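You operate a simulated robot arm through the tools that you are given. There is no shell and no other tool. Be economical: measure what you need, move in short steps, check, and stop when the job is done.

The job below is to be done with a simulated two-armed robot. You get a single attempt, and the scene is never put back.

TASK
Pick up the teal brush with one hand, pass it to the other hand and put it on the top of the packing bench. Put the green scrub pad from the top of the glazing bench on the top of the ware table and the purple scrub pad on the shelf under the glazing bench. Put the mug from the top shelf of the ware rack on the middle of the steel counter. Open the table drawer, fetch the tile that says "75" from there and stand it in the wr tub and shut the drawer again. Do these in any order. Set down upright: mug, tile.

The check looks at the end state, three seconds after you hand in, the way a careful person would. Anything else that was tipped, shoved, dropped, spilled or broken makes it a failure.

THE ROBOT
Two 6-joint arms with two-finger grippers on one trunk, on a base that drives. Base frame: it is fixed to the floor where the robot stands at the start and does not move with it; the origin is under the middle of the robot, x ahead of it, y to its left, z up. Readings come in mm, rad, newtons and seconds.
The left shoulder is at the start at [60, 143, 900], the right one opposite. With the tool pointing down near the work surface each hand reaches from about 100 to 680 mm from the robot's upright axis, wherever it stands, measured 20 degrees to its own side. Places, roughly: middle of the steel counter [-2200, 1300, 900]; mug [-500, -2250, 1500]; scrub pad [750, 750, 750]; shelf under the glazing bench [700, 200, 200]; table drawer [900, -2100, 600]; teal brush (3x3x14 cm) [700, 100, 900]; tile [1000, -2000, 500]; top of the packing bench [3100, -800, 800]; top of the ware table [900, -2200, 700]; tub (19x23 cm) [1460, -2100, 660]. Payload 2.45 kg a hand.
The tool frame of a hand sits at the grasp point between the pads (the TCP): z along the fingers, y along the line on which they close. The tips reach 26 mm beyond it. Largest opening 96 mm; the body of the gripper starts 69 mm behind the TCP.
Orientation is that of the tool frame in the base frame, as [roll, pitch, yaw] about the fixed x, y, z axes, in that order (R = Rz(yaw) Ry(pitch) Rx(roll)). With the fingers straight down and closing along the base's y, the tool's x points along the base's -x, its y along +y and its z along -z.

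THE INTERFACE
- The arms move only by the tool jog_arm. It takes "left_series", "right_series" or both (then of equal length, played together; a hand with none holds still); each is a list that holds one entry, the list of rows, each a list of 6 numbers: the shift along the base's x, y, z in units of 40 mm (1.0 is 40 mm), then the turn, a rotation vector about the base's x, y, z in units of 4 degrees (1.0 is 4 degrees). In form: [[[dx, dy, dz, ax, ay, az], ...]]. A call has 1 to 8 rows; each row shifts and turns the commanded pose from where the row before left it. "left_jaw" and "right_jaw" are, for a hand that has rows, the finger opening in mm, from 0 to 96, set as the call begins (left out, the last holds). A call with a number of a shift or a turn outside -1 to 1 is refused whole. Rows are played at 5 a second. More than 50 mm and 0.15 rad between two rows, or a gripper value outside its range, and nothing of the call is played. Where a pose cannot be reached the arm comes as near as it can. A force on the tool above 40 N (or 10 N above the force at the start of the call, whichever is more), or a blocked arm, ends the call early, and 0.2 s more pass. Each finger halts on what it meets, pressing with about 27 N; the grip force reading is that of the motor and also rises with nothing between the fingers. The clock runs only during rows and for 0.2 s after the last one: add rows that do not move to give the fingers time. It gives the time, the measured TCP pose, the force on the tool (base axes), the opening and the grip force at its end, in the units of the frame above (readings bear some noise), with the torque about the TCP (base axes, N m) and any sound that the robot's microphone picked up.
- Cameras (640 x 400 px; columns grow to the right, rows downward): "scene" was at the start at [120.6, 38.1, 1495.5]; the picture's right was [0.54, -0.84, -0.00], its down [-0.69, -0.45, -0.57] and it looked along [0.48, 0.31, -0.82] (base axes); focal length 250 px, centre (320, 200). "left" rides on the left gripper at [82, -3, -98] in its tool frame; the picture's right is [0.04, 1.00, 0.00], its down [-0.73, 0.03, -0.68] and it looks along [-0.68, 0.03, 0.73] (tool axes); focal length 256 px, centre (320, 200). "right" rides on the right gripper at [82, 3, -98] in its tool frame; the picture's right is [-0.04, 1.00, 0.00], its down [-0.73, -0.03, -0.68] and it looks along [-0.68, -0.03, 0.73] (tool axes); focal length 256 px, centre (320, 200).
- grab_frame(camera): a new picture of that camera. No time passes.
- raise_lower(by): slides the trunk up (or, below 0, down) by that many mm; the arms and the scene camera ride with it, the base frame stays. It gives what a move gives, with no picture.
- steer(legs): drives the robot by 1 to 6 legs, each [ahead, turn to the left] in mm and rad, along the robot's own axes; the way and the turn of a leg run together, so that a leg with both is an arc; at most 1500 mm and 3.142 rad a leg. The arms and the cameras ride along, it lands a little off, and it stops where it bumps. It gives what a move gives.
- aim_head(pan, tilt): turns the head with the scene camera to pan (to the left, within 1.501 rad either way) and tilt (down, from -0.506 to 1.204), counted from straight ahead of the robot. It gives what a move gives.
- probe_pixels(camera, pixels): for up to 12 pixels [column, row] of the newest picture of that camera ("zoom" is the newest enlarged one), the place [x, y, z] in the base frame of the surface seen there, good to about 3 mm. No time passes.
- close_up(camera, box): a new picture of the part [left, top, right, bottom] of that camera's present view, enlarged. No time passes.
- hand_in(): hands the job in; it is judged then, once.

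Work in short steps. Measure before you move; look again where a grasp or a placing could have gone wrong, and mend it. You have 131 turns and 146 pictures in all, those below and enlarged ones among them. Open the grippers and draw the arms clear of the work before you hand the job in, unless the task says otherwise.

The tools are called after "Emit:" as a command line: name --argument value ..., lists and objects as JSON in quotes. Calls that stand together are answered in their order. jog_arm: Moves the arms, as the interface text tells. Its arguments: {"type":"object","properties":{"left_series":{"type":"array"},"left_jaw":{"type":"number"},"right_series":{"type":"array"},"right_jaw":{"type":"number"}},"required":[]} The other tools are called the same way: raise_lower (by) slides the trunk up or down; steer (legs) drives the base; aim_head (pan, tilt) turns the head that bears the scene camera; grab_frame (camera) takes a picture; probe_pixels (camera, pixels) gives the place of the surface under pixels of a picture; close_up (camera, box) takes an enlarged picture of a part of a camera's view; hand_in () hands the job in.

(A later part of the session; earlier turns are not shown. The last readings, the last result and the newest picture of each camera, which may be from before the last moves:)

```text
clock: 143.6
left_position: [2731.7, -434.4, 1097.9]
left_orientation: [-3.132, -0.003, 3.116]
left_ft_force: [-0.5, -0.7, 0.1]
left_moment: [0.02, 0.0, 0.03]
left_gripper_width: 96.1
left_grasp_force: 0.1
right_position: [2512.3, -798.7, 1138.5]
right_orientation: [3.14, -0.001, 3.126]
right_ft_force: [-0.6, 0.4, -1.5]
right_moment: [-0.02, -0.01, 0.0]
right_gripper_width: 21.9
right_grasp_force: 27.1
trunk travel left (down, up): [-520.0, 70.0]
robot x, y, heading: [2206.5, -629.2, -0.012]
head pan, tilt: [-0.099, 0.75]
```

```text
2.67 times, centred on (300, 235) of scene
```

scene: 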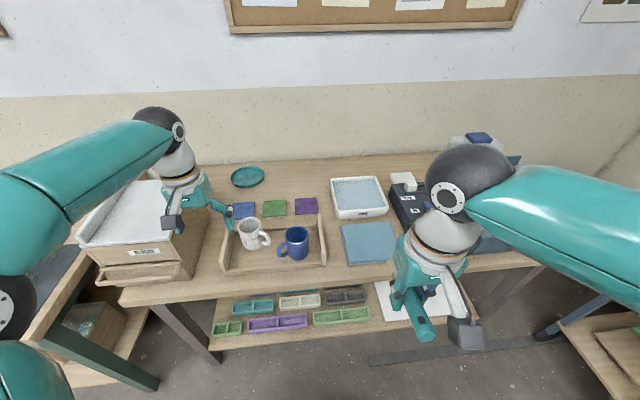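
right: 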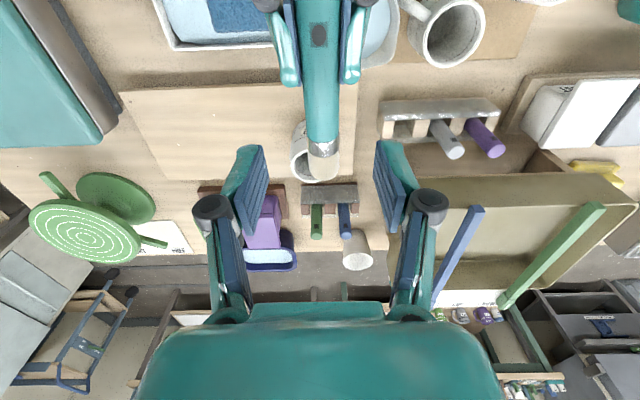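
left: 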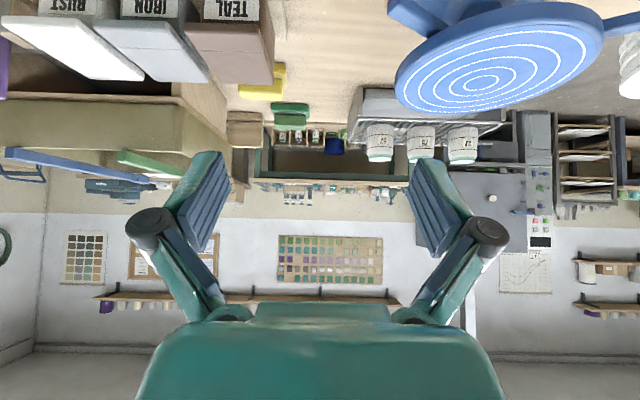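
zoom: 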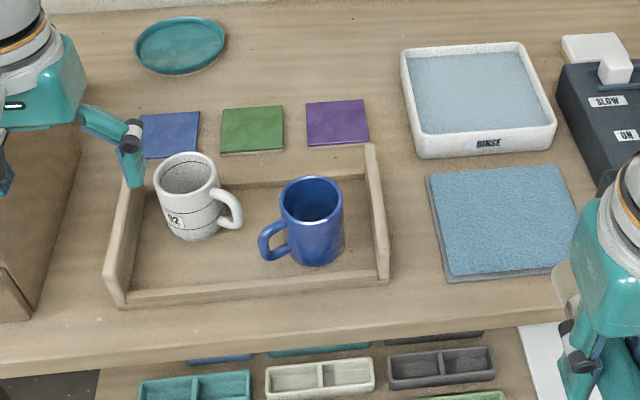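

The gap between the tray and the cloth (y≈-750) is free and keeps the round brush from rolling. I drive 100 mm closer and bring the right hand above it.

Emit:
steer --legs '[[100, 0.012]]'

Emit:
jog_arm --right_series '[[[0.93, 0.2, -0.5, 0, 0, 0], [0.93, 0.2, -0.5, 0, 0, 0], [0.93, 0.2, -0.5, 0, 0, 0], [0.93, 0.2, -0.6, 0, 0, 0], [0.93, 0.2, -0.7, 0, 0, 0], [0.93, 0.2, -0.7, 0, 0, 0]]]'

Emit:
grab_frame --camera "right"

Emit:
close_up --camera "scene" --box '[240, 160, 460, 320]'

```text
clock: 144.7
left_position: [2832.0, -429.4, 1098.0]
left_orientation: [-3.131, -0.006, 3.127]
left_ft_force: [0.8, -0.1, 0.3]
left_moment: [0.03, 0.06, 0.0]
left_gripper_width: 96.0
left_grasp_force: 0.0
right_position: [2618.7, -795.6, 1136.9]
right_orientation: [3.142, -0.005, 3.136]
right_ft_force: [-0.1, 0.6, -0.2]
right_moment: [-0.01, 0.04, -0.02]
right_gripper_width: 21.8
right_grasp_force: 26.9
trunk travel left (down, up): [-520.0, 70.0]
robot x, y, heading: [2300.5, -632.8, 0.01]
head pan, tilt: [-0.099, 0.75]
```

```text
clock: 146.1
left_position: [2832.8, -428.6, 1098.1]
left_orientation: [-3.131, -0.005, 3.126]
left_ft_force: [-0.3, -1.1, -0.1]
left_moment: [0.03, -0.01, 0.02]
left_gripper_width: 96.0
left_grasp_force: 0.0
right_position: [2842.3, -747.1, 998.0]
right_orientation: [3.141, -0.003, 3.135]
right_ft_force: [0.0, 0.3, -0.9]
right_moment: [0.01, 0.03, 0.0]
right_gripper_width: 22.1
right_grasp_force: 26.9
trunk travel left (down, up): [-520.0, 70.0]
robot x, y, heading: [2305.5, -636.2, 0.002]
head pan, tilt: [-0.099, 0.75]
```

```text
97 pictures are left
```

right: 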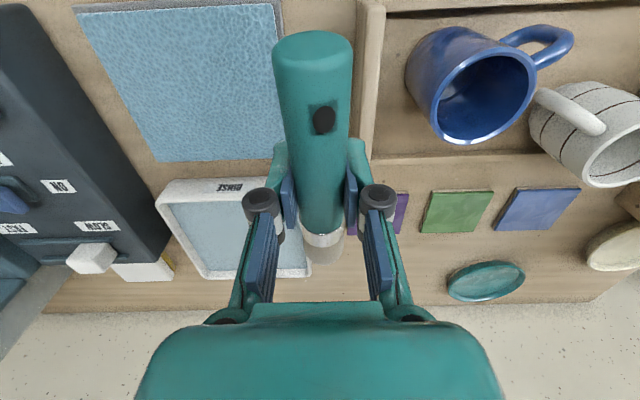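

```text
2.50 times, centred on (350, 240) of scene
```

zoom: 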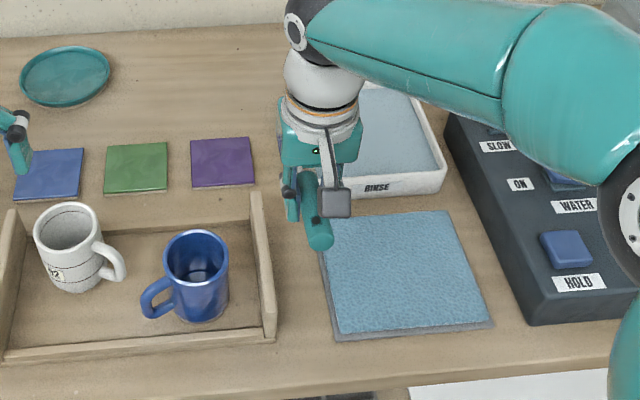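

I probe the gap's limits on each side: cloth edge (282,15), tray wall (357,20), (355,140), rinse tray edge (308,270) and the brush.

Emit:
probe_pixels --camera "right" --pixels '[[280, 12], [357, 20], [362, 15], [367, 120], [362, 140], [308, 272], [285, 150], [312, 45], [320, 130], [325, 250], [325, 235], [352, 260]]'

```text
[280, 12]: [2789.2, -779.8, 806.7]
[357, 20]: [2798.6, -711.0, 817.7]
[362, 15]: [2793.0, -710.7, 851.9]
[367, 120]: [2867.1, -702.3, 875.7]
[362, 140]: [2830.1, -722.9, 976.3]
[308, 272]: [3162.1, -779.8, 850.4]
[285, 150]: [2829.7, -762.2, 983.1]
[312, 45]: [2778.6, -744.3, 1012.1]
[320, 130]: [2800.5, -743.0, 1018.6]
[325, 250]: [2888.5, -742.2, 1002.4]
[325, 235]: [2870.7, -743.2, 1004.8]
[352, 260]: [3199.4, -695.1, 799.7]
```

The gap runs y -780 to -712, and the hand is at -747. I go down to fingertips 2–3 mm above the top and open slightly.

Emit:
jog_arm --right_series '[[[0, 0, -1, 0, 0, 0], [0, 0, -1, 0, 0, 0], [0, 0, -1, 0, 0, 0], [0, 0, -0.9, 0, 0, 0], [0, 0, -0.3, 0, 0, 0]]]'

Emit:
jog_arm --right_series '[[[0, 0, 0, 0, 0, 0], [0, 0, 0, 0, 0, 0], [0, 0, 0, 0, 0, 0]]]' --right_jaw 36

Emit:
jog_arm --right_series '[[[0, 0, 0.5, 0, 0, 0], [0, 0, 1, 0, 0, 0], [0, 0, 1, 0, 0, 0], [0, 0, 1, 0, 0, 0], [0, 0, 1, 0, 0, 0]]]'

Emit:
grab_frame --camera "right"

```text
clock: 147.3
left_position: [2830.8, -429.3, 1097.4]
left_orientation: [-3.131, -0.003, 3.129]
left_ft_force: [0.0, -0.2, 0.4]
left_moment: [0.0, 0.02, -0.01]
left_gripper_width: 96.3
left_grasp_force: 0.0
right_position: [2839.3, -746.7, 828.9]
right_orientation: [-3.141, -0.001, 3.137]
right_ft_force: [0.2, 0.0, -0.7]
right_moment: [0.02, -0.02, 0.0]
right_gripper_width: 22.1
right_grasp_force: 26.2
trunk travel left (down, up): [-520.0, 70.0]
robot x, y, heading: [2307.2, -634.5, 0.008]
head pan, tilt: [-0.099, 0.75]
```

```text
clock: 148.1
left_position: [2831.0, -428.2, 1098.9]
left_orientation: [-3.131, -0.004, 3.127]
left_ft_force: [-0.2, -0.2, -0.6]
left_moment: [-0.03, 0.04, -0.01]
left_gripper_width: 95.9
left_grasp_force: 0.0
right_position: [2839.4, -746.7, 829.7]
right_orientation: [3.141, -0.001, 3.138]
right_ft_force: [-0.6, -2.2, -1.4]
right_moment: [0.03, -0.04, 0.03]
right_gripper_width: 34.4
right_grasp_force: 0.1
trunk travel left (down, up): [-520.0, 70.0]
robot x, y, heading: [2307.5, -635.7, 0.003]
head pan, tilt: [-0.099, 0.75]
```

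```text
clock: 149.3
left_position: [2830.7, -428.2, 1098.1]
left_orientation: [-3.131, -0.002, 3.126]
left_ft_force: [-0.4, -1.0, 1.1]
left_moment: [0.06, 0.0, 0.0]
left_gripper_width: 95.9
left_grasp_force: 0.1
right_position: [2837.8, -745.1, 1010.5]
right_orientation: [-3.14, -0.002, 3.14]
right_ft_force: [-0.9, -0.8, 0.2]
right_moment: [0.01, 0.02, 0.0]
right_gripper_width: 36.0
right_grasp_force: 0.0
trunk travel left (down, up): [-520.0, 70.0]
robot x, y, heading: [2300.0, -636.1, 0.006]
head pan, tilt: [-0.099, 0.75]
```

```text
95 pictures are left
```

right: 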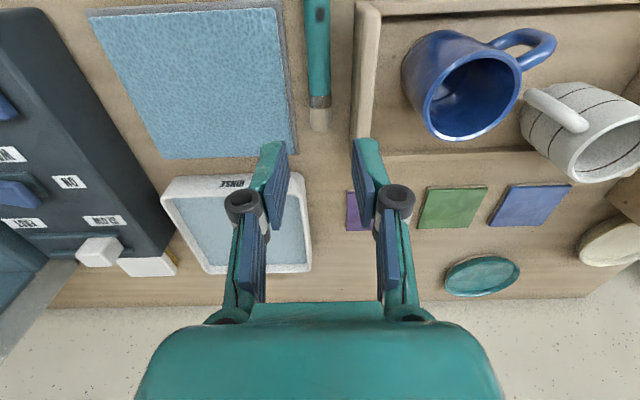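

The brush lies flat between tray and cloth. Next is the green pad from behind the glazing bench: I raise and tuck the right hand, back away and turn left in short legs.

Emit:
jog_arm --right_series '[[[0, 0, 1, 0, 0, 0], [0, 0, 1, 0, 0, 0], [-0.5, -0.3, 0.7, 0, 0, 0], [-1, -0.4, 0, 0, 0, 0], [-1, -0.4, 0, 0, 0, 0], [-1, -0.4, 0, 0, 0, 0]]]' --left_series '[[[0, 0, 0, 0, 0, 0], [0, 0, 0, 0, 0, 0], [-0.9, 0, 0.3, 0, 0, 0], [-0.9, 0, 0, 0, 0, 0], [-0.9, 0, 0, 0, 0, 0], [-0.9, 0, 0, 0, 0, 0]]]'

Emit:
steer --legs '[[-420, 0]]'

Emit:
steer --legs '[[0, 0.64]]'

Emit:
steer --legs '[[0, 0.64]]'

Emit:
steer --legs '[[0, 0.64]]'

Emit:
aim_head --pan 0.3 --tilt 0.6

Emit:
grab_frame --camera "scene"

```text
clock: 150.7
left_position: [2682.2, -430.5, 1112.0]
left_orientation: [-3.131, 0.0, 3.127]
left_ft_force: [-1.0, 0.0, 1.1]
left_moment: [0.03, -0.06, 0.02]
left_gripper_width: 96.1
left_grasp_force: 0.0
right_position: [2698.3, -807.9, 1118.7]
right_orientation: [3.14, 0.001, 3.136]
right_ft_force: [-0.3, -0.6, 0.7]
right_moment: [0.02, -0.04, 0.05]
right_gripper_width: 35.8
right_grasp_force: 0.0
trunk travel left (down, up): [-520.0, 70.0]
robot x, y, heading: [2305.0, -634.2, 0.002]
head pan, tilt: [-0.099, 0.75]
```

```text
clock: 153.3
left_position: [2271.4, -433.8, 1111.4]
left_orientation: [-3.131, -0.001, 3.122]
left_ft_force: [-0.9, -0.3, -0.9]
left_moment: [-0.01, 0.01, 0.0]
left_gripper_width: 95.9
left_grasp_force: 0.0
right_position: [2283.6, -811.6, 1117.9]
right_orientation: [-3.141, 0.001, 3.134]
right_ft_force: [-0.2, -0.8, -0.8]
right_moment: [-0.02, -0.03, 0.01]
right_gripper_width: 36.2
right_grasp_force: 0.1
trunk travel left (down, up): [-520.0, 70.0]
robot x, y, heading: [1886.2, -635.8, -0.0]
head pan, tilt: [-0.099, 0.75]
```

```text
clock: 155.6
left_position: [2079.5, -248.9, 1111.2]
left_orientation: [-3.132, -0.002, -2.534]
left_ft_force: [0.0, -0.1, 0.8]
left_moment: [0.01, 0.0, -0.01]
left_gripper_width: 96.1
left_grasp_force: 0.1
right_position: [2309.5, -547.5, 1117.9]
right_orientation: [3.14, -0.001, -2.523]
right_ft_force: [0.1, -0.5, 0.3]
right_moment: [0.02, 0.03, 0.0]
right_gripper_width: 36.1
right_grasp_force: 0.0
trunk travel left (down, up): [-520.0, 70.0]
robot x, y, heading: [1901.8, -653.2, 0.622]
head pan, tilt: [-0.099, 0.75]
```

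```text
clock: 158.0
left_position: [1802.0, -219.4, 1111.9]
left_orientation: [-3.131, -0.004, -1.889]
left_ft_force: [0.2, 0.1, 0.3]
left_moment: [-0.02, -0.01, 0.0]
left_gripper_width: 96.4
left_grasp_force: 0.1
right_position: [2166.3, -318.4, 1118.4]
right_orientation: [3.141, -0.002, -1.88]
right_ft_force: [-0.7, -0.4, -0.2]
right_moment: [-0.01, 0.01, 0.05]
right_gripper_width: 35.8
right_grasp_force: 0.0
trunk travel left (down, up): [-520.0, 70.0]
robot x, y, heading: [1921.8, -655.9, 1.278]
head pan, tilt: [-0.099, 0.75]
```

```text
clock: 160.3
left_position: [1569.2, -379.3, 1113.3]
left_orientation: [-3.131, -0.001, -1.259]
left_ft_force: [0.1, -0.5, 0.5]
left_moment: [-0.02, 0.01, -0.01]
left_gripper_width: 95.8
left_grasp_force: 0.2
right_position: [1922.4, -245.9, 1118.1]
right_orientation: [3.141, 0.0, -1.249]
right_ft_force: [0.3, 0.3, -0.3]
right_moment: [0.01, 0.0, -0.02]
right_gripper_width: 35.8
right_grasp_force: 0.1
trunk travel left (down, up): [-520.0, 70.0]
robot x, y, heading: [1943.9, -652.2, 1.898]
head pan, tilt: [-0.099, 0.75]
```

```text
clock: 161.1
left_position: [1569.3, -378.8, 1112.0]
left_orientation: [-3.13, -0.003, -1.259]
left_ft_force: [0.4, -0.4, -0.4]
left_moment: [-0.01, 0.0, 0.03]
left_gripper_width: 95.9
left_grasp_force: 0.0
right_position: [1921.6, -245.3, 1119.7]
right_orientation: [3.141, 0.001, -1.249]
right_ft_force: [-0.7, 0.7, -0.8]
right_moment: [-0.04, -0.02, 0.01]
right_gripper_width: 36.2
right_grasp_force: 0.0
trunk travel left (down, up): [-520.0, 70.0]
robot x, y, heading: [1941.7, -653.1, 1.901]
head pan, tilt: [0.3, 0.6]
```

```text
94 pictures are left
```

scene: 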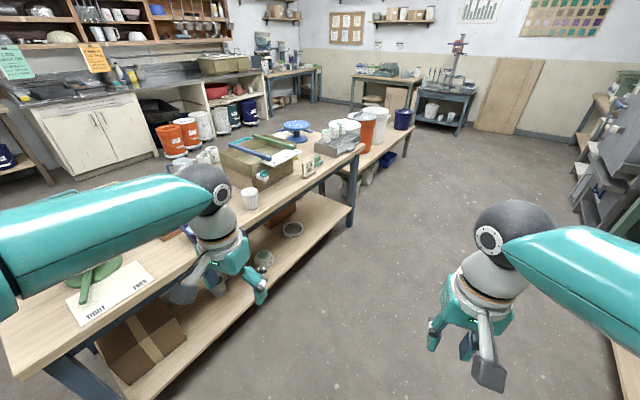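

The way is open along the back of the bench; the green pad is at (320,160). I drive 1140 mm and turn to face the bench.

Emit:
steer --legs '[[1140, 0]]'

Emit:
steer --legs '[[0, 0.62]]'

Emit:
steer --legs '[[0, 0.62]]'

Emit:
aim_head --pan -0.2 --tilt 0.8

Emit:
grab_frame --camera "scene"

```text
clock: 166.9
left_position: [1213.4, 675.6, 1115.2]
left_orientation: [-3.13, -0.004, -1.267]
left_ft_force: [-0.3, -0.2, -0.7]
left_moment: [-0.02, 0.01, -0.01]
left_gripper_width: 95.7
left_grasp_force: 0.1
right_position: [1568.5, 807.3, 1120.4]
right_orientation: [3.142, -0.003, -1.258]
right_ft_force: [-0.2, 0.6, -0.2]
right_moment: [-0.01, 0.0, 0.0]
right_gripper_width: 35.9
right_grasp_force: 0.1
trunk travel left (down, up): [-520.0, 70.0]
robot x, y, heading: [1591.5, 399.9, 1.894]
head pan, tilt: [0.3, 0.6]
```

```text
clock: 169.2
left_position: [1122.3, 402.4, 1113.4]
left_orientation: [-3.131, -0.003, -0.635]
left_ft_force: [0.0, 0.8, 0.3]
left_moment: [0.01, 0.03, 0.0]
left_gripper_width: 95.8
left_grasp_force: 0.1
right_position: [1329.2, 717.1, 1120.4]
right_orientation: [3.141, -0.001, -0.625]
right_ft_force: [-0.1, -0.3, -0.3]
right_moment: [-0.01, -0.01, -0.01]
right_gripper_width: 36.1
right_grasp_force: 0.0
trunk travel left (down, up): [-520.0, 70.0]
robot x, y, heading: [1599.6, 416.4, 2.523]
head pan, tilt: [0.3, 0.6]
```

```text
clock: 171.5
left_position: [1220.6, 125.9, 1113.6]
left_orientation: [-3.13, -0.003, -0.011]
left_ft_force: [0.6, 0.2, -0.1]
left_moment: [-0.02, -0.02, -0.01]
left_gripper_width: 96.1
left_grasp_force: 0.1
right_position: [1206.2, 502.2, 1121.3]
right_orientation: [3.141, -0.001, -0.002]
right_ft_force: [-0.3, -1.6, 0.4]
right_moment: [-0.01, -0.01, -0.02]
right_gripper_width: 36.0
right_grasp_force: 0.0
trunk travel left (down, up): [-520.0, 70.0]
robot x, y, heading: [1599.0, 437.7, -3.142]
head pan, tilt: [0.3, 0.6]
```

```text
clock: 172.4
left_position: [1221.0, 125.4, 1114.7]
left_orientation: [-3.129, -0.004, -0.011]
left_ft_force: [-0.4, 0.0, -0.7]
left_moment: [0.01, 0.01, 0.0]
left_gripper_width: 95.9
left_grasp_force: 0.1
right_position: [1206.5, 502.9, 1121.4]
right_orientation: [3.141, -0.002, -0.001]
right_ft_force: [0.2, -0.4, 0.0]
right_moment: [0.02, -0.01, 0.0]
right_gripper_width: 36.0
right_grasp_force: 0.0
trunk travel left (down, up): [-520.0, 70.0]
robot x, y, heading: [1601.5, 438.2, -3.138]
head pan, tilt: [-0.201, 0.799]
```

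```text
93 pictures are left
```

scene: 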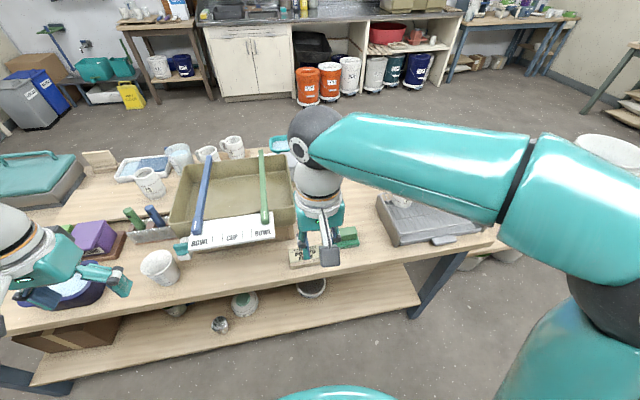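

The green pad is behind the gripper at (347,237). I drive 80 mm closer and move the right hand over the pad, fingers wide.

Emit:
steer --legs '[[80, 0]]'

Emit:
jog_arm --right_series '[[[-0.7, 0.6, 0, 0, 0, 0], [-0.7, 0.6, 0, 0, 0, 0], [-0.8, 0.6, -0.2, 0, 0, 0], [-0.8, 0.7, -0.3, 0, 0, 0], [-0.7, 0.6, -0.7, 0, 0, 0], [0, 0, -0.8, 0, 0, 0]]]' --right_jaw 96

Emit:
grab_frame --camera "right"

```text
clock: 173.5
left_position: [1138.0, 124.8, 1114.3]
left_orientation: [-3.131, -0.006, -0.012]
left_ft_force: [-1.2, -0.1, -0.7]
left_moment: [0.01, -0.05, -0.01]
left_gripper_width: 96.1
left_grasp_force: 0.0
right_position: [1122.9, 502.7, 1119.7]
right_orientation: [-3.141, -0.001, -0.002]
right_ft_force: [-1.1, 0.4, -0.1]
right_moment: [0.03, -0.05, 0.02]
right_gripper_width: 35.9
right_grasp_force: 0.0
trunk travel left (down, up): [-520.0, 70.0]
robot x, y, heading: [1517.6, 439.5, -3.141]
head pan, tilt: [-0.201, 0.799]
```

```text
clock: 174.9
left_position: [1138.9, 124.9, 1114.8]
left_orientation: [-3.131, -0.003, -0.013]
left_ft_force: [0.2, -0.5, 0.4]
left_moment: [0.01, 0.0, 0.01]
left_gripper_width: 95.9
left_grasp_force: 0.1
right_position: [975.6, 622.5, 1041.5]
right_orientation: [3.14, 0.001, -0.001]
right_ft_force: [0.1, -0.5, -0.2]
right_moment: [0.01, -0.04, -0.02]
right_gripper_width: 95.6
right_grasp_force: 0.0
trunk travel left (down, up): [-520.0, 70.0]
robot x, y, heading: [1515.8, 441.8, -3.14]
head pan, tilt: [-0.201, 0.799]
```

```text
92 pictures are left
```

right: 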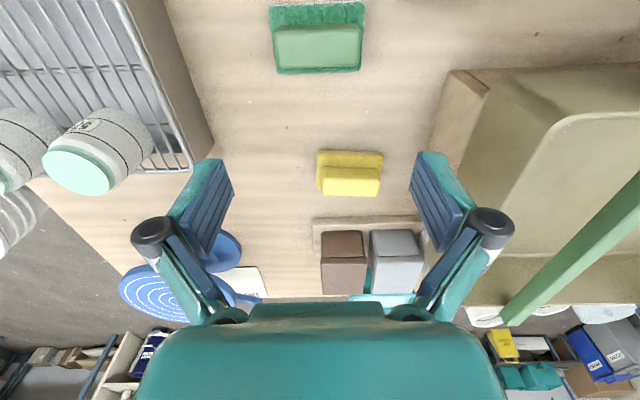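

The pad's handle is at right-picture (318,48). I probe its edges.

Emit:
probe_pixels --camera "right" --pixels '[[278, 40], [356, 40], [318, 30], [318, 64], [275, 15], [358, 10], [318, 48], [279, 60], [357, 60], [200, 120], [440, 110]]'

Emit:
close_up --camera "right" --box '[250, 0, 380, 80]'

```text
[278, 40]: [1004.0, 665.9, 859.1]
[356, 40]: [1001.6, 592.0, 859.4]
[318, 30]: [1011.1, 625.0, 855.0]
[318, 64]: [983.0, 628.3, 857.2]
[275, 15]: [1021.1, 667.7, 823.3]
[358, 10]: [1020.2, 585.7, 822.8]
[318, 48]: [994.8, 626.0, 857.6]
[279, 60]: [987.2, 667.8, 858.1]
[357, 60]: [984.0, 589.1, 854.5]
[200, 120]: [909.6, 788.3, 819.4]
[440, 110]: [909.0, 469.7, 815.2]
```

```text
4.92 times, centred on (315, 40) of right
```

zoom: 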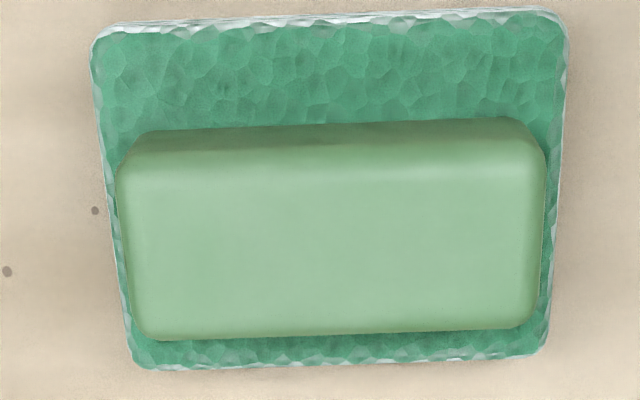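

Handle centre is at (995,628), top 858, base pad top 823. I go down to TCP z≈853, in two steps with a force check.

Emit:
jog_arm --right_series '[[[0.24, 0.07, -0.8, 0, 0, 0], [0.24, 0.07, -0.8, 0, 0, 0], [0, 0, -0.9, 0, 0, 0], [0, 0, -0.9, 0, 0, 0], [0, 0, -0.6, 0, 0, 0]]]'

Emit:
grab_frame --camera "right"

```text
clock: 176.1
left_position: [1139.2, 125.7, 1115.9]
left_orientation: [-3.132, -0.003, -0.013]
left_ft_force: [-0.1, 0.1, -0.8]
left_moment: [0.0, 0.0, -0.01]
left_gripper_width: 96.2
left_grasp_force: 0.1
right_position: [994.5, 631.4, 882.2]
right_orientation: [-3.141, -0.002, -0.002]
right_ft_force: [0.6, -0.7, -0.3]
right_moment: [0.01, -0.01, 0.03]
right_gripper_width: 95.8
right_grasp_force: 0.1
trunk travel left (down, up): [-520.0, 70.0]
robot x, y, heading: [1519.7, 438.4, -3.141]
head pan, tilt: [-0.201, 0.799]
```

```text
90 pictures are left
```

right: 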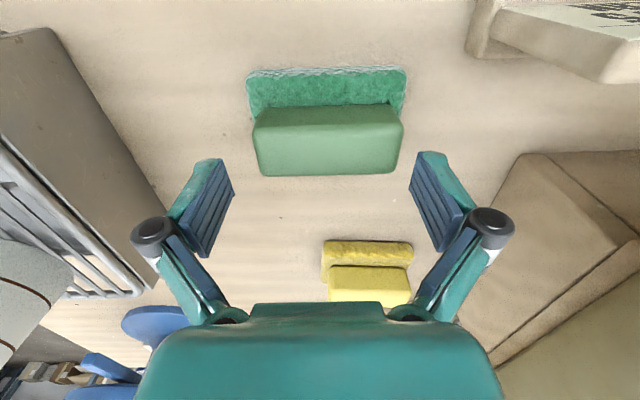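

The fingers straddle the handle; it sits about 3 mm toward −y. I correct, go down 29 mm and close.

Emit:
jog_arm --right_series '[[[0, -0.07, -0.3, 0, 0, 0], [0, 0, -0.42, 0, 0, 0]]]'

Emit:
jog_arm --right_series '[[[0, 0, 0, 0, 0, 0], [0, 0, 0, 0, 0, 0], [0, 0, 0, 0, 0, 0]]]' --right_jaw 40

Emit:
jog_arm --right_series '[[[0, 0, 0.6, 0, 0, 0], [0, 0, 1, 0, 0, 0], [0, 0, 1, 0, 0, 0], [0, 0, 1, 0, 0, 0], [0, 0, 1, 0, 0, 0], [0.5, -0.5, 1, 0, 0, 0], [0.8, -0.6, 0.5, 0, 0, 0], [0.8, -0.6, 0, 0, 0, 0]]]'

Emit:
grab_frame --camera "right"

```text
clock: 176.7
left_position: [1138.3, 125.7, 1114.8]
left_orientation: [-3.131, -0.003, -0.013]
left_ft_force: [-0.2, 0.4, 0.1]
left_moment: [-0.01, 0.02, 0.01]
left_gripper_width: 96.1
left_grasp_force: 0.0
right_position: [995.3, 629.3, 851.6]
right_orientation: [3.141, 0.001, -0.003]
right_ft_force: [0.2, 0.7, 0.1]
right_moment: [0.01, 0.03, 0.0]
right_gripper_width: 96.0
right_grasp_force: 0.0
trunk travel left (down, up): [-520.0, 70.0]
robot x, y, heading: [1519.7, 438.3, -3.14]
head pan, tilt: [-0.201, 0.799]
```

```text
clock: 177.5
left_position: [1139.3, 124.5, 1114.2]
left_orientation: [-3.131, -0.003, -0.012]
left_ft_force: [-0.3, 0.1, 0.3]
left_moment: [0.02, -0.01, 0.02]
left_gripper_width: 95.9
left_grasp_force: 0.0
right_position: [993.9, 630.0, 853.4]
right_orientation: [-3.141, 0.001, -0.001]
right_ft_force: [-0.4, 0.5, 3.2]
right_moment: [-0.03, 0.04, 0.02]
right_gripper_width: 84.6
right_grasp_force: 26.9
trunk travel left (down, up): [-520.0, 70.0]
robot x, y, heading: [1517.2, 437.7, -3.142]
head pan, tilt: [-0.201, 0.799]
```

```text
clock: 179.3
left_position: [1140.0, 124.3, 1116.1]
left_orientation: [-3.131, -0.003, -0.011]
left_ft_force: [-0.8, 0.6, -0.3]
left_moment: [0.01, 0.03, -0.01]
left_gripper_width: 95.7
left_grasp_force: 0.0
right_position: [1081.2, 559.1, 1095.2]
right_orientation: [-3.14, -0.002, -0.001]
right_ft_force: [0.4, 0.0, -0.9]
right_moment: [0.03, 0.03, 0.03]
right_gripper_width: 84.3
right_grasp_force: 26.8
trunk travel left (down, up): [-520.0, 70.0]
robot x, y, heading: [1515.8, 439.0, -3.141]
head pan, tilt: [-0.201, 0.799]
```

```text
89 pictures are left
```

right: 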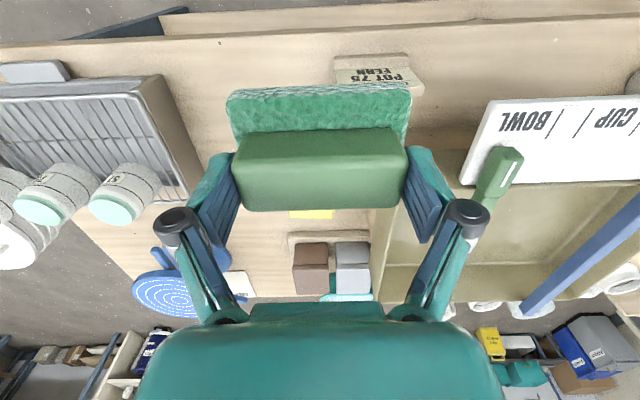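

The green pad is held (84 mm). I back off and drive to the ware table: turn to −y, run down past the bench end, then diagonal.

Emit:
steer --legs '[[-220, 0]]'

Emit:
steer --legs '[[0, 0.78]]'

Emit:
steer --legs '[[0, 0.79]]'

Emit:
steer --legs '[[1370, 0]]'

Emit:
aim_head --pan -0.4 --tilt 0.6

Emit:
grab_frame --camera "scene"

```text
clock: 181.0
left_position: [1361.0, 124.0, 1116.7]
left_orientation: [-3.131, -0.003, -0.011]
left_ft_force: [0.3, 0.1, 0.0]
left_moment: [0.02, 0.03, 0.03]
left_gripper_width: 96.1
left_grasp_force: 0.1
right_position: [1301.3, 559.2, 1095.7]
right_orientation: [3.141, 0.0, 0.0]
right_ft_force: [-0.4, -1.2, -0.2]
right_moment: [-0.01, 0.03, 0.01]
right_gripper_width: 84.1
right_grasp_force: 27.2
trunk travel left (down, up): [-520.0, 70.0]
robot x, y, heading: [1738.6, 442.1, -3.137]
head pan, tilt: [-0.201, 0.799]
```

```text
clock: 183.7
left_position: [1691.7, -50.3, 1116.0]
left_orientation: [-3.131, -0.003, 0.772]
left_ft_force: [0.6, -0.2, -0.3]
left_moment: [0.03, 0.0, -0.01]
left_gripper_width: 96.1
left_grasp_force: 0.1
right_position: [1342.1, 214.6, 1095.3]
right_orientation: [3.141, -0.001, 0.781]
right_ft_force: [0.3, -0.7, -0.9]
right_moment: [-0.01, -0.01, -0.01]
right_gripper_width: 84.4
right_grasp_force: 27.1
trunk travel left (down, up): [-520.0, 70.0]
robot x, y, heading: [1718.3, 458.3, -2.355]
head pan, tilt: [-0.201, 0.799]
```

```text
clock: 186.4
left_position: [2060.5, 78.1, 1115.2]
left_orientation: [-3.131, -0.003, 1.556]
left_ft_force: [0.3, -0.1, -0.1]
left_moment: [0.0, 0.0, 0.01]
left_gripper_width: 96.1
left_grasp_force: 0.0
right_position: [1626.2, 17.7, 1096.2]
right_orientation: [-3.141, -0.003, 1.566]
right_ft_force: [-0.3, 0.1, -1.0]
right_moment: [0.0, -0.03, -0.04]
right_gripper_width: 84.0
right_grasp_force: 27.7
trunk travel left (down, up): [-520.0, 70.0]
robot x, y, heading: [1688.3, 456.0, -1.58]
head pan, tilt: [-0.201, 0.799]
```

```text
clock: 193.3
left_position: [2045.9, -1286.8, 1115.9]
left_orientation: [-3.132, -0.005, 1.556]
left_ft_force: [0.0, -0.1, 0.6]
left_moment: [0.03, 0.0, 0.01]
left_gripper_width: 96.0
left_grasp_force: 0.1
right_position: [1612.3, -1345.1, 1097.7]
right_orientation: [3.141, -0.002, 1.568]
right_ft_force: [0.1, -0.5, -0.9]
right_moment: [0.03, 0.01, 0.0]
right_gripper_width: 84.1
right_grasp_force: 27.2
trunk travel left (down, up): [-520.0, 70.0]
robot x, y, heading: [1672.2, -903.7, -1.579]
head pan, tilt: [-0.201, 0.799]
```

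```text
clock: 194.1
left_position: [2046.4, -1286.2, 1116.8]
left_orientation: [-3.132, -0.002, 1.554]
left_ft_force: [-0.1, -0.2, -0.5]
left_moment: [0.0, 0.02, 0.01]
left_gripper_width: 96.1
left_grasp_force: 0.0
right_position: [1610.9, -1344.7, 1097.4]
right_orientation: [3.142, -0.004, 1.569]
right_ft_force: [0.3, 0.3, -0.3]
right_moment: [0.01, 0.02, 0.0]
right_gripper_width: 84.1
right_grasp_force: 27.4
trunk travel left (down, up): [-520.0, 70.0]
robot x, y, heading: [1673.9, -907.1, -1.58]
head pan, tilt: [-0.4, 0.6]
```

```text
88 pictures are left
```

scene: 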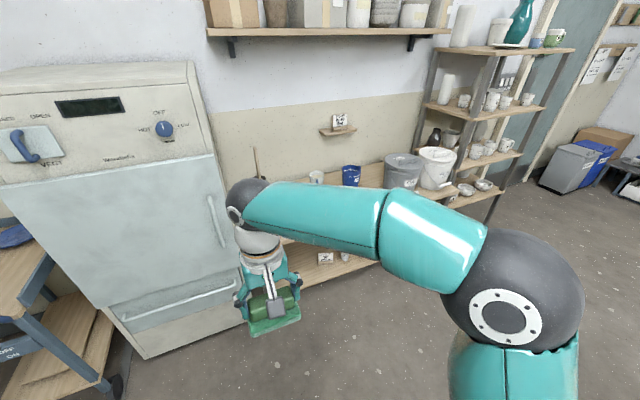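

I turn right toward the table, drive 850 mm diagonally, then face it and look.

Emit:
steer --legs '[[0, -0.5]]'

Emit:
steer --legs '[[0, -0.51]]'

Emit:
steer --legs '[[830, 0]]'

Emit:
steer --legs '[[0, 0.51]]'

Emit:
steer --legs '[[0, 0.51]]'

Emit:
aim_head --pan 0.0 --tilt 0.7

Emit:
grab_frame --camera "scene"

```text
clock: 196.1
left_position: [1821.7, -1414.3, 1117.2]
left_orientation: [-3.132, -0.001, 1.061]
left_ft_force: [-0.3, -0.2, -0.4]
left_moment: [-0.02, 0.02, -0.02]
left_gripper_width: 96.3
left_grasp_force: 0.0
right_position: [1412.6, -1261.7, 1096.7]
right_orientation: [3.141, -0.002, 1.073]
right_ft_force: [-0.2, -0.1, -0.9]
right_moment: [0.02, 0.0, 0.0]
right_gripper_width: 84.3
right_grasp_force: 26.5
trunk travel left (down, up): [-520.0, 70.0]
robot x, y, heading: [1688.4, -915.3, -2.074]
head pan, tilt: [-0.4, 0.6]
```

```text
clock: 198.1
left_position: [1560.6, -1415.3, 1117.8]
left_orientation: [-3.132, -0.002, 0.554]
left_ft_force: [-0.6, 1.6, -0.1]
left_moment: [-0.03, -0.01, 0.0]
left_gripper_width: 96.0
left_grasp_force: 0.0
right_position: [1276.2, -1081.0, 1097.1]
right_orientation: [-3.141, -0.001, 0.564]
right_ft_force: [-0.7, -0.1, -0.4]
right_moment: [0.02, -0.01, -0.01]
right_gripper_width: 84.5
right_grasp_force: 26.9
trunk travel left (down, up): [-520.0, 70.0]
robot x, y, heading: [1700.1, -928.2, -2.588]
head pan, tilt: [-0.4, 0.6]
```

```text
clock: 202.5
left_position: [867.8, -1843.0, 1118.4]
left_orientation: [-3.132, -0.003, 0.553]
left_ft_force: [1.2, -0.4, 0.7]
left_moment: [0.01, -0.01, 0.0]
left_gripper_width: 95.9
left_grasp_force: 0.0
right_position: [585.3, -1509.5, 1097.7]
right_orientation: [3.141, -0.003, 0.564]
right_ft_force: [0.6, 0.1, -0.7]
right_moment: [0.01, 0.01, -0.02]
right_gripper_width: 84.3
right_grasp_force: 27.7
trunk travel left (down, up): [-520.0, 70.0]
robot x, y, heading: [1011.4, -1359.5, -2.587]
head pan, tilt: [-0.4, 0.6]
```

```text
clock: 204.5
left_position: [1128.2, -1851.7, 1117.6]
left_orientation: [-3.132, -0.002, 1.075]
left_ft_force: [0.2, 0.5, 0.1]
left_moment: [0.04, 0.0, -0.01]
left_gripper_width: 96.1
left_grasp_force: 0.0
right_position: [715.6, -1703.9, 1098.8]
right_orientation: [-3.141, -0.001, 1.087]
right_ft_force: [-0.6, -0.1, -1.2]
right_moment: [0.03, -0.01, 0.01]
right_gripper_width: 84.3
right_grasp_force: 27.1
trunk travel left (down, up): [-520.0, 70.0]
robot x, y, heading: [991.3, -1353.7, -2.059]
head pan, tilt: [-0.4, 0.6]
```

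```text
clock: 206.5
left_position: [1354.5, -1723.0, 1119.4]
left_orientation: [-3.13, -0.002, 1.583]
left_ft_force: [-0.1, 0.3, 1.2]
left_moment: [0.0, 0.03, 0.02]
left_gripper_width: 96.1
left_grasp_force: 0.0
right_position: [921.1, -1794.3, 1098.8]
right_orientation: [-3.141, -0.001, 1.595]
right_ft_force: [0.5, -0.2, 0.0]
right_moment: [0.02, 0.01, 0.04]
right_gripper_width: 84.2
right_grasp_force: 27.1
trunk travel left (down, up): [-520.0, 70.0]
robot x, y, heading: [973.7, -1354.9, -1.558]
head pan, tilt: [-0.4, 0.6]
```

```text
clock: 207.4
left_position: [1353.3, -1721.5, 1119.0]
left_orientation: [-3.131, -0.001, 1.584]
left_ft_force: [0.4, 0.0, 0.6]
left_moment: [-0.01, 0.03, 0.01]
left_gripper_width: 95.9
left_grasp_force: 0.0
right_position: [919.9, -1792.3, 1099.8]
right_orientation: [-3.139, -0.002, 1.596]
right_ft_force: [-0.3, 0.3, -1.3]
right_moment: [0.0, -0.02, -0.03]
right_gripper_width: 84.5
right_grasp_force: 26.8
trunk travel left (down, up): [-520.0, 70.0]
robot x, y, heading: [970.1, -1353.5, -1.554]
head pan, tilt: [0.0, 0.7]
```

```text
87 pictures are left
```

scene: 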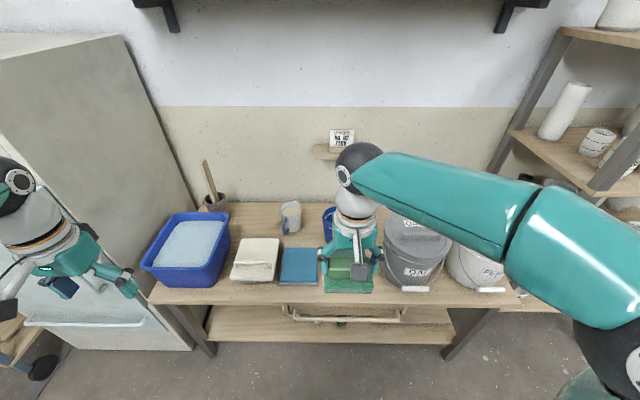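

I measure the table's free spots: front strip (205,293), (265,292), and right of the mat (405,292), plus behind at (250,225).

Emit:
probe_pixels --camera "scene" --pixels '[[200, 293], [200, 301], [262, 284], [262, 300], [300, 288], [300, 303], [410, 295], [480, 300], [250, 225], [290, 262], [320, 215], [190, 240]]'

Emit:
close_up --camera "scene" --box '[130, 150, 530, 330]'

```text
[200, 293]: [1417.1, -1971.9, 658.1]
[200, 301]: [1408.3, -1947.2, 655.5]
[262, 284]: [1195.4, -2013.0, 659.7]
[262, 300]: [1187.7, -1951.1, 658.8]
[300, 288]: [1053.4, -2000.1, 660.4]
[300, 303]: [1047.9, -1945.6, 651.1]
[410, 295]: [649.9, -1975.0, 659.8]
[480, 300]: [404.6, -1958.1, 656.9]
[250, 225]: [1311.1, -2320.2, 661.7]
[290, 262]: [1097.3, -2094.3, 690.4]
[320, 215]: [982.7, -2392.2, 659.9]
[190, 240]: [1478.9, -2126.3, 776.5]
```

```text
1.60 times, centred on (330, 240) of scene
```

zoom: 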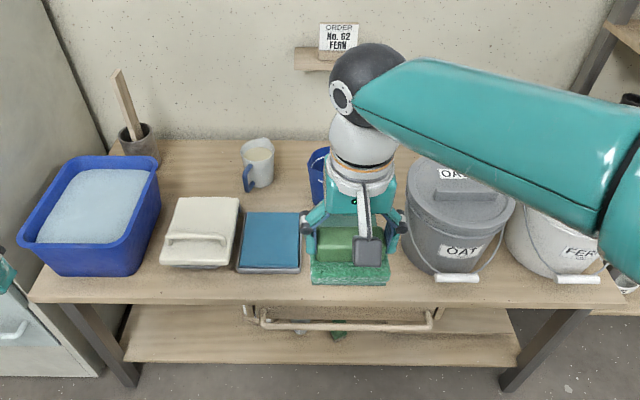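

The table top is at z≈660. The hand hides the mat area, so I pull it back 160 mm and look again.

Emit:
jog_arm --right_series '[[[-0.5, 0.9, 0, 0, 0, 0], [-0.5, 0.9, 0, 0, 0, 0], [-0.5, 0.9, 0, 0, 0, 0], [-0.5, 0.9, 0, 0, 0, 0], [-0.8, 0, 0, 0, 0, 0], [-0.8, 0, 0, 0, 0, 0]]]'

Emit:
close_up --camera "scene" --box '[200, 180, 520, 340]'

Emit:
probe_pixels --camera "zoom" --pixels '[[160, 70], [110, 80], [60, 100], [250, 60], [230, 220], [290, 190], [380, 200], [370, 110]]'

```text
clock: 208.8
left_position: [1354.0, -1722.0, 1119.9]
left_orientation: [-3.131, -0.001, 1.584]
left_ft_force: [0.0, 0.5, -0.1]
left_moment: [-0.02, 0.01, 0.06]
left_gripper_width: 96.0
left_grasp_force: 0.1
right_position: [778.0, -1650.0, 1099.6]
right_orientation: [3.141, -0.002, 1.594]
right_ft_force: [-0.6, 0.3, -1.5]
right_moment: [-0.04, 0.0, -0.01]
right_gripper_width: 84.0
right_grasp_force: 26.4
trunk travel left (down, up): [-520.0, 70.0]
robot x, y, heading: [968.7, -1353.1, -1.556]
head pan, tilt: [0.0, 0.7]
```

```text
2.00 times, centred on (360, 260) of scene
```

zoom: 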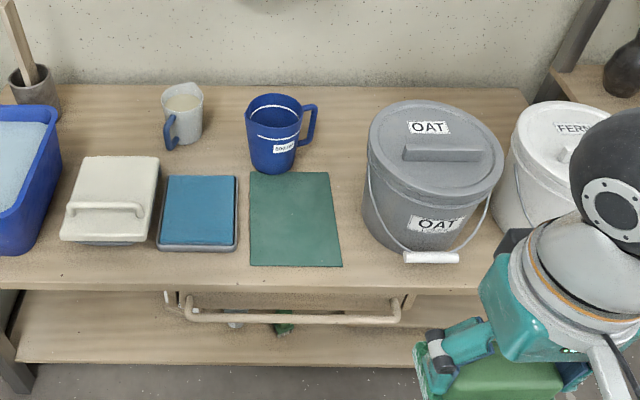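

```text
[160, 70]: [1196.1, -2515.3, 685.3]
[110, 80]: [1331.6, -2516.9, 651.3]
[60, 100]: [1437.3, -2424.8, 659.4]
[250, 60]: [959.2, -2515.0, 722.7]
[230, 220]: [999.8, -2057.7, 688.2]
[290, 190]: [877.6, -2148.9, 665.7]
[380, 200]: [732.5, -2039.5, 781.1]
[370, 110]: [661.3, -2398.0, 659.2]
```

The best free wood is behind the white box, near (1290,-2320). I tuck the left hand, then shift the robot toward x≈1290, y≈-1640.

Emit:
jog_arm --left_series '[[[-0.9, 0.3, 0, 0, 0, 0], [-0.9, 0.3, 0, 0, 0, 0], [-0.9, 0.3, 0, 0, 0, 0], [-0.9, 0.3, 0, 0, 0, 0], [-0.9, 0.3, 0, 0, 0, 0], [-0.6, 0.3, 0, 0, 0, 0]]]'

Emit:
steer --legs '[[0, 0.8]]'

Emit:
steer --legs '[[390, 0]]'

Emit:
steer --legs '[[0, -0.8]]'

Emit:
aim_head --pan 0.0 --tilt 1.2

Emit:
grab_frame --camera "scene"

```text
clock: 210.2
left_position: [1148.5, -1649.7, 1122.0]
left_orientation: [-3.131, -0.002, 1.583]
left_ft_force: [0.0, -0.8, 0.4]
left_moment: [0.04, -0.01, 0.0]
left_gripper_width: 95.8
left_grasp_force: 0.1
right_position: [777.9, -1649.2, 1100.1]
right_orientation: [-3.141, -0.001, 1.595]
right_ft_force: [0.0, -1.1, -1.3]
right_moment: [-0.02, -0.01, 0.0]
right_gripper_width: 84.1
right_grasp_force: 26.9
trunk travel left (down, up): [-520.0, 70.0]
robot x, y, heading: [975.6, -1351.1, -1.562]
head pan, tilt: [0.0, 0.7]
```

```text
clock: 213.0
left_position: [1311.4, -1430.0, 1120.6]
left_orientation: [-3.131, -0.001, 2.397]
left_ft_force: [-0.2, -0.4, -0.2]
left_moment: [0.01, -0.05, -0.01]
left_gripper_width: 96.2
left_grasp_force: 0.1
right_position: [1056.8, -1698.0, 1099.7]
right_orientation: [-3.14, 0.0, 2.406]
right_ft_force: [-0.3, 0.0, 0.7]
right_moment: [0.02, 0.0, 0.01]
right_gripper_width: 84.0
right_grasp_force: 26.8
trunk travel left (down, up): [-520.0, 70.0]
robot x, y, heading: [963.1, -1367.1, -0.746]
head pan, tilt: [0.0, 0.7]
```

```text
clock: 215.6
left_position: [1586.7, -1684.3, 1121.7]
left_orientation: [-3.131, 0.001, 2.394]
left_ft_force: [0.3, 0.0, -0.2]
left_moment: [0.02, 0.0, 0.02]
left_gripper_width: 96.0
left_grasp_force: 0.1
right_position: [1331.3, -1951.8, 1101.5]
right_orientation: [3.14, -0.003, 2.407]
right_ft_force: [0.3, 0.4, -0.6]
right_moment: [-0.01, 0.04, -0.01]
right_gripper_width: 84.1
right_grasp_force: 26.8
trunk travel left (down, up): [-520.0, 70.0]
robot x, y, heading: [1237.7, -1618.4, -0.742]
head pan, tilt: [0.0, 0.7]
stopped in leg 1: the robot was blocked; the commanded pose is now the measured one
```

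```text
clock: 218.4
left_position: [1434.6, -1915.8, 1123.2]
left_orientation: [-3.13, 0.0, 1.594]
left_ft_force: [-0.1, 0.5, -0.1]
left_moment: [0.0, 0.01, -0.01]
left_gripper_width: 96.2
left_grasp_force: 0.0
right_position: [1064.6, -1920.0, 1102.0]
right_orientation: [-3.141, -0.002, 1.608]
right_ft_force: [-0.1, -0.2, -0.1]
right_moment: [0.02, 0.01, -0.01]
right_gripper_width: 84.0
right_grasp_force: 27.0
trunk travel left (down, up): [-520.0, 70.0]
robot x, y, heading: [1262.7, -1622.8, -1.543]
head pan, tilt: [0.0, 0.7]
```

```text
clock: 219.3
left_position: [1436.1, -1918.0, 1124.3]
left_orientation: [-3.131, 0.001, 1.595]
left_ft_force: [0.1, -0.2, 0.0]
left_moment: [0.01, -0.03, 0.01]
left_gripper_width: 95.8
left_grasp_force: 0.1
right_position: [1065.3, -1920.1, 1102.8]
right_orientation: [3.141, -0.001, 1.607]
right_ft_force: [0.1, -0.8, -0.6]
right_moment: [0.0, 0.01, 0.0]
right_gripper_width: 84.1
right_grasp_force: 26.6
trunk travel left (down, up): [-520.0, 70.0]
robot x, y, heading: [1258.3, -1620.0, -1.539]
head pan, tilt: [0.0, 1.201]
```

```text
84 pictures are left
```

scene: 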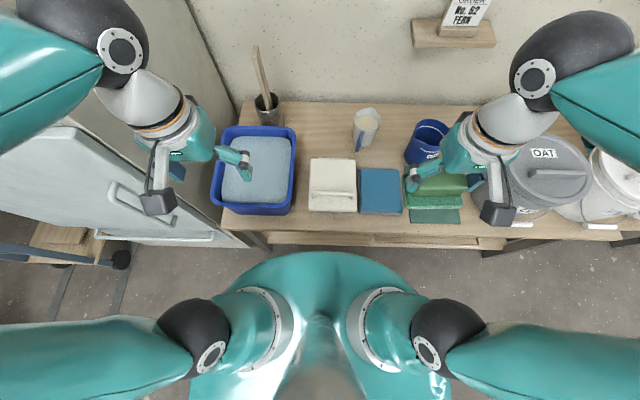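

I measure the base's front rim (310,253), the table's front edge, and the landing area (310,130).

Emit:
probe_pixels --camera "scene" --pixels '[[310, 254], [310, 262], [320, 232], [320, 238], [320, 130], [310, 145], [310, 112], [357, 150], [295, 150], [120, 250], [300, 230], [335, 200]]'

```text
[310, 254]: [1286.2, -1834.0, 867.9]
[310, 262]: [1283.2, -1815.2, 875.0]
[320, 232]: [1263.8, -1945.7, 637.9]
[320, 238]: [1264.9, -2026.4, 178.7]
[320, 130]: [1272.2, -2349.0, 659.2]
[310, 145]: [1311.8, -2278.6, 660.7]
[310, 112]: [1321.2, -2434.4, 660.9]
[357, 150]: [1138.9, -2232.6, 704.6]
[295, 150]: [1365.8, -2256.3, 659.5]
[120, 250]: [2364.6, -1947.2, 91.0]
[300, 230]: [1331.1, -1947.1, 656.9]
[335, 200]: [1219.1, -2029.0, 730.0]
```

There's room: I drive 60 mm closer and move the right hand over the free area near (1290,-2300).

Emit:
steer --legs '[[60, 0]]'

Emit:
jog_arm --right_series '[[[0.7, -1, 0, 0, 0, 0], [0.7, -1, 0, 0, 0, 0], [0.7, -1, 0, 0, 0, 0], [0.7, -1, 0, 0, 0, 0], [0.7, -1, -0.3, 0, 0, 0], [0.7, -1, -0.3, 0, 0, 0], [0.7, -1, -0.3, 0, 0, 0], [0.7, -0.9, -0.3, 0, 0, 0]]]'

Emit:
grab_frame --camera "right"

Emit:
grab_frame --camera "scene"

```text
clock: 220.3
left_position: [1437.2, -1979.1, 1122.8]
left_orientation: [-3.133, -0.005, 1.595]
left_ft_force: [-0.1, 0.2, -0.5]
left_moment: [0.04, -0.01, -0.01]
left_gripper_width: 96.0
left_grasp_force: 0.1
right_position: [1066.1, -1982.6, 1103.2]
right_orientation: [3.141, -0.005, 1.607]
right_ft_force: [-0.5, -1.1, -0.5]
right_moment: [0.02, -0.02, 0.02]
right_gripper_width: 84.2
right_grasp_force: 27.3
trunk travel left (down, up): [-520.0, 70.0]
robot x, y, heading: [1260.0, -1680.0, -1.541]
head pan, tilt: [0.0, 1.201]
```

```text
refused: row 5 steps farther than a row can; nothing moved
```

```text
83 pictures are left
```

right: 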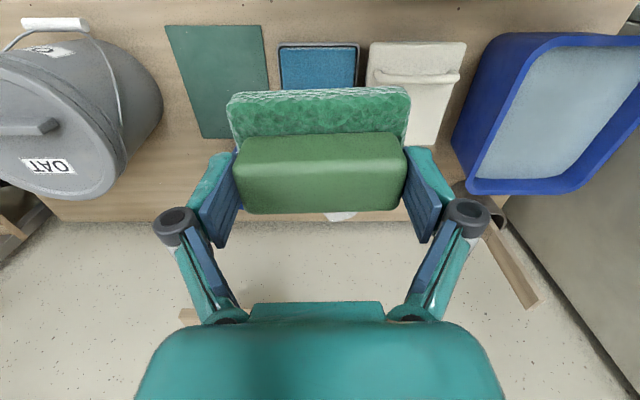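

```text
82 pictures are left
```

scene: 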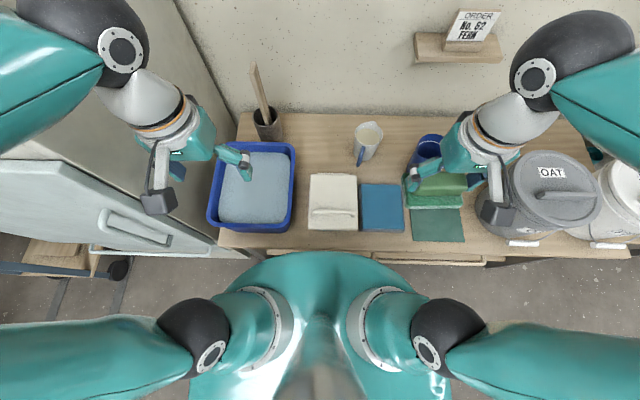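

The jog was refused (step too long), so I repeat it with smaller rows.

Emit:
jog_arm --right_series '[[[0.7, -1, 0, 0, 0, 0], [0.7, -1, 0, 0, 0, 0], [0.7, -1, 0, 0, 0, 0], [0.7, -1, 0, 0, 0, 0], [0.7, -1, 0, 0, 0, 0], [0.7, -1, 0, 0, 0, 0], [0.7, -1, 0, 0, 0, 0], [0.7, -0.9, 0, 0, 0, 0]]]'

Emit:
grab_frame --camera "right"

Emit:
grab_frame --camera "scene"

```text
clock: 222.1
left_position: [1435.3, -1976.0, 1124.5]
left_orientation: [-3.131, 0.001, 1.593]
left_ft_force: [0.1, 1.8, 0.7]
left_moment: [-0.05, -0.03, 0.01]
left_gripper_width: 95.9
left_grasp_force: 0.0
right_position: [1276.7, -2261.4, 1096.9]
right_orientation: [-3.141, -0.002, 1.607]
right_ft_force: [-0.7, 0.7, 0.1]
right_moment: [-0.03, -0.03, 0.01]
right_gripper_width: 84.3
right_grasp_force: 27.1
right hand out of reach, approached as far as the arm can: row 8
trunk travel left (down, up): [-520.0, 70.0]
robot x, y, heading: [1262.3, -1680.7, -1.54]
head pan, tilt: [0.0, 1.201]
```

```text
81 pictures are left
```

right: 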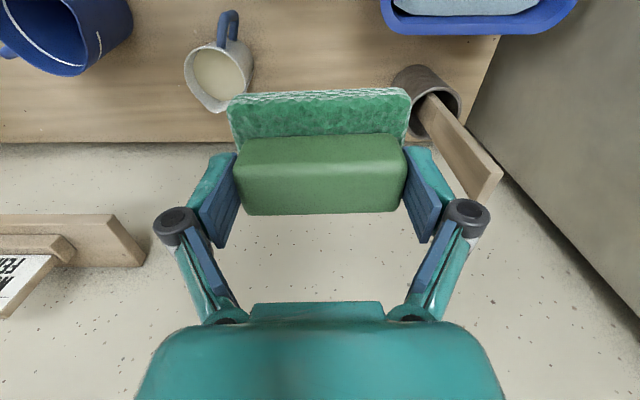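

```text
80 pictures are left
```

scene: 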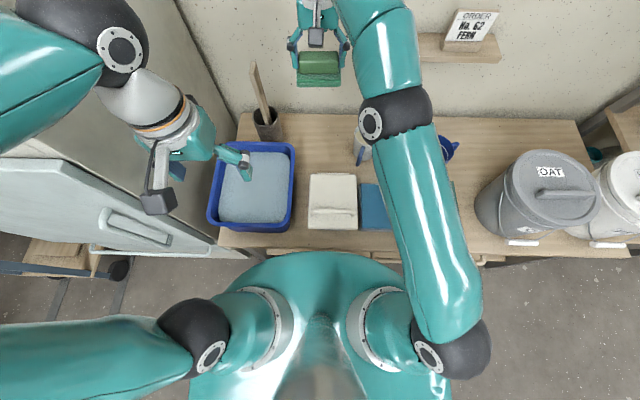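

At this height it is at its reach limit, but lower it will reach. I go straight down 320 mm and check.

Emit:
jog_arm --right_series '[[[0, 0, -1, 0, 0, 0], [0, 0, -1, 0, 0, 0], [0, 0, -1, 0, 0, 0], [0, 0, -1, 0, 0, 0], [0, 0, -1, 0, 0, 0], [0, 0, -1, 0, 0, 0], [0, 0, -1, 0, 0, 0], [0, 0, -0.8, 0, 0, 0]]]'

Emit:
grab_frame --camera "scene"

Emit:
grab_frame --camera "right"

```text
clock: 223.9
left_position: [1437.4, -1977.9, 1123.3]
left_orientation: [-3.132, -0.001, 1.596]
left_ft_force: [0.1, 0.5, 0.9]
left_moment: [-0.02, 0.0, -0.03]
left_gripper_width: 95.8
left_grasp_force: 0.1
right_position: [1279.7, -2266.8, 780.9]
right_orientation: [3.141, -0.003, 1.607]
right_ft_force: [0.6, 0.0, -0.5]
right_moment: [0.02, 0.01, 0.0]
right_gripper_width: 84.1
right_grasp_force: 27.0
trunk travel left (down, up): [-520.0, 70.0]
robot x, y, heading: [1260.2, -1685.2, -1.543]
head pan, tilt: [0.0, 1.201]
```

```text
79 pictures are left
```

scene: 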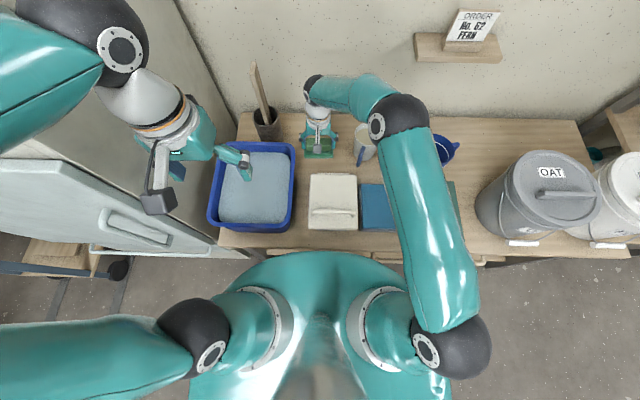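

```text
78 pictures are left
```

right: 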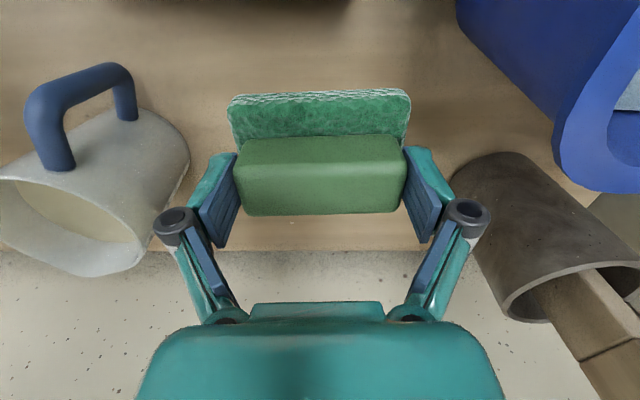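

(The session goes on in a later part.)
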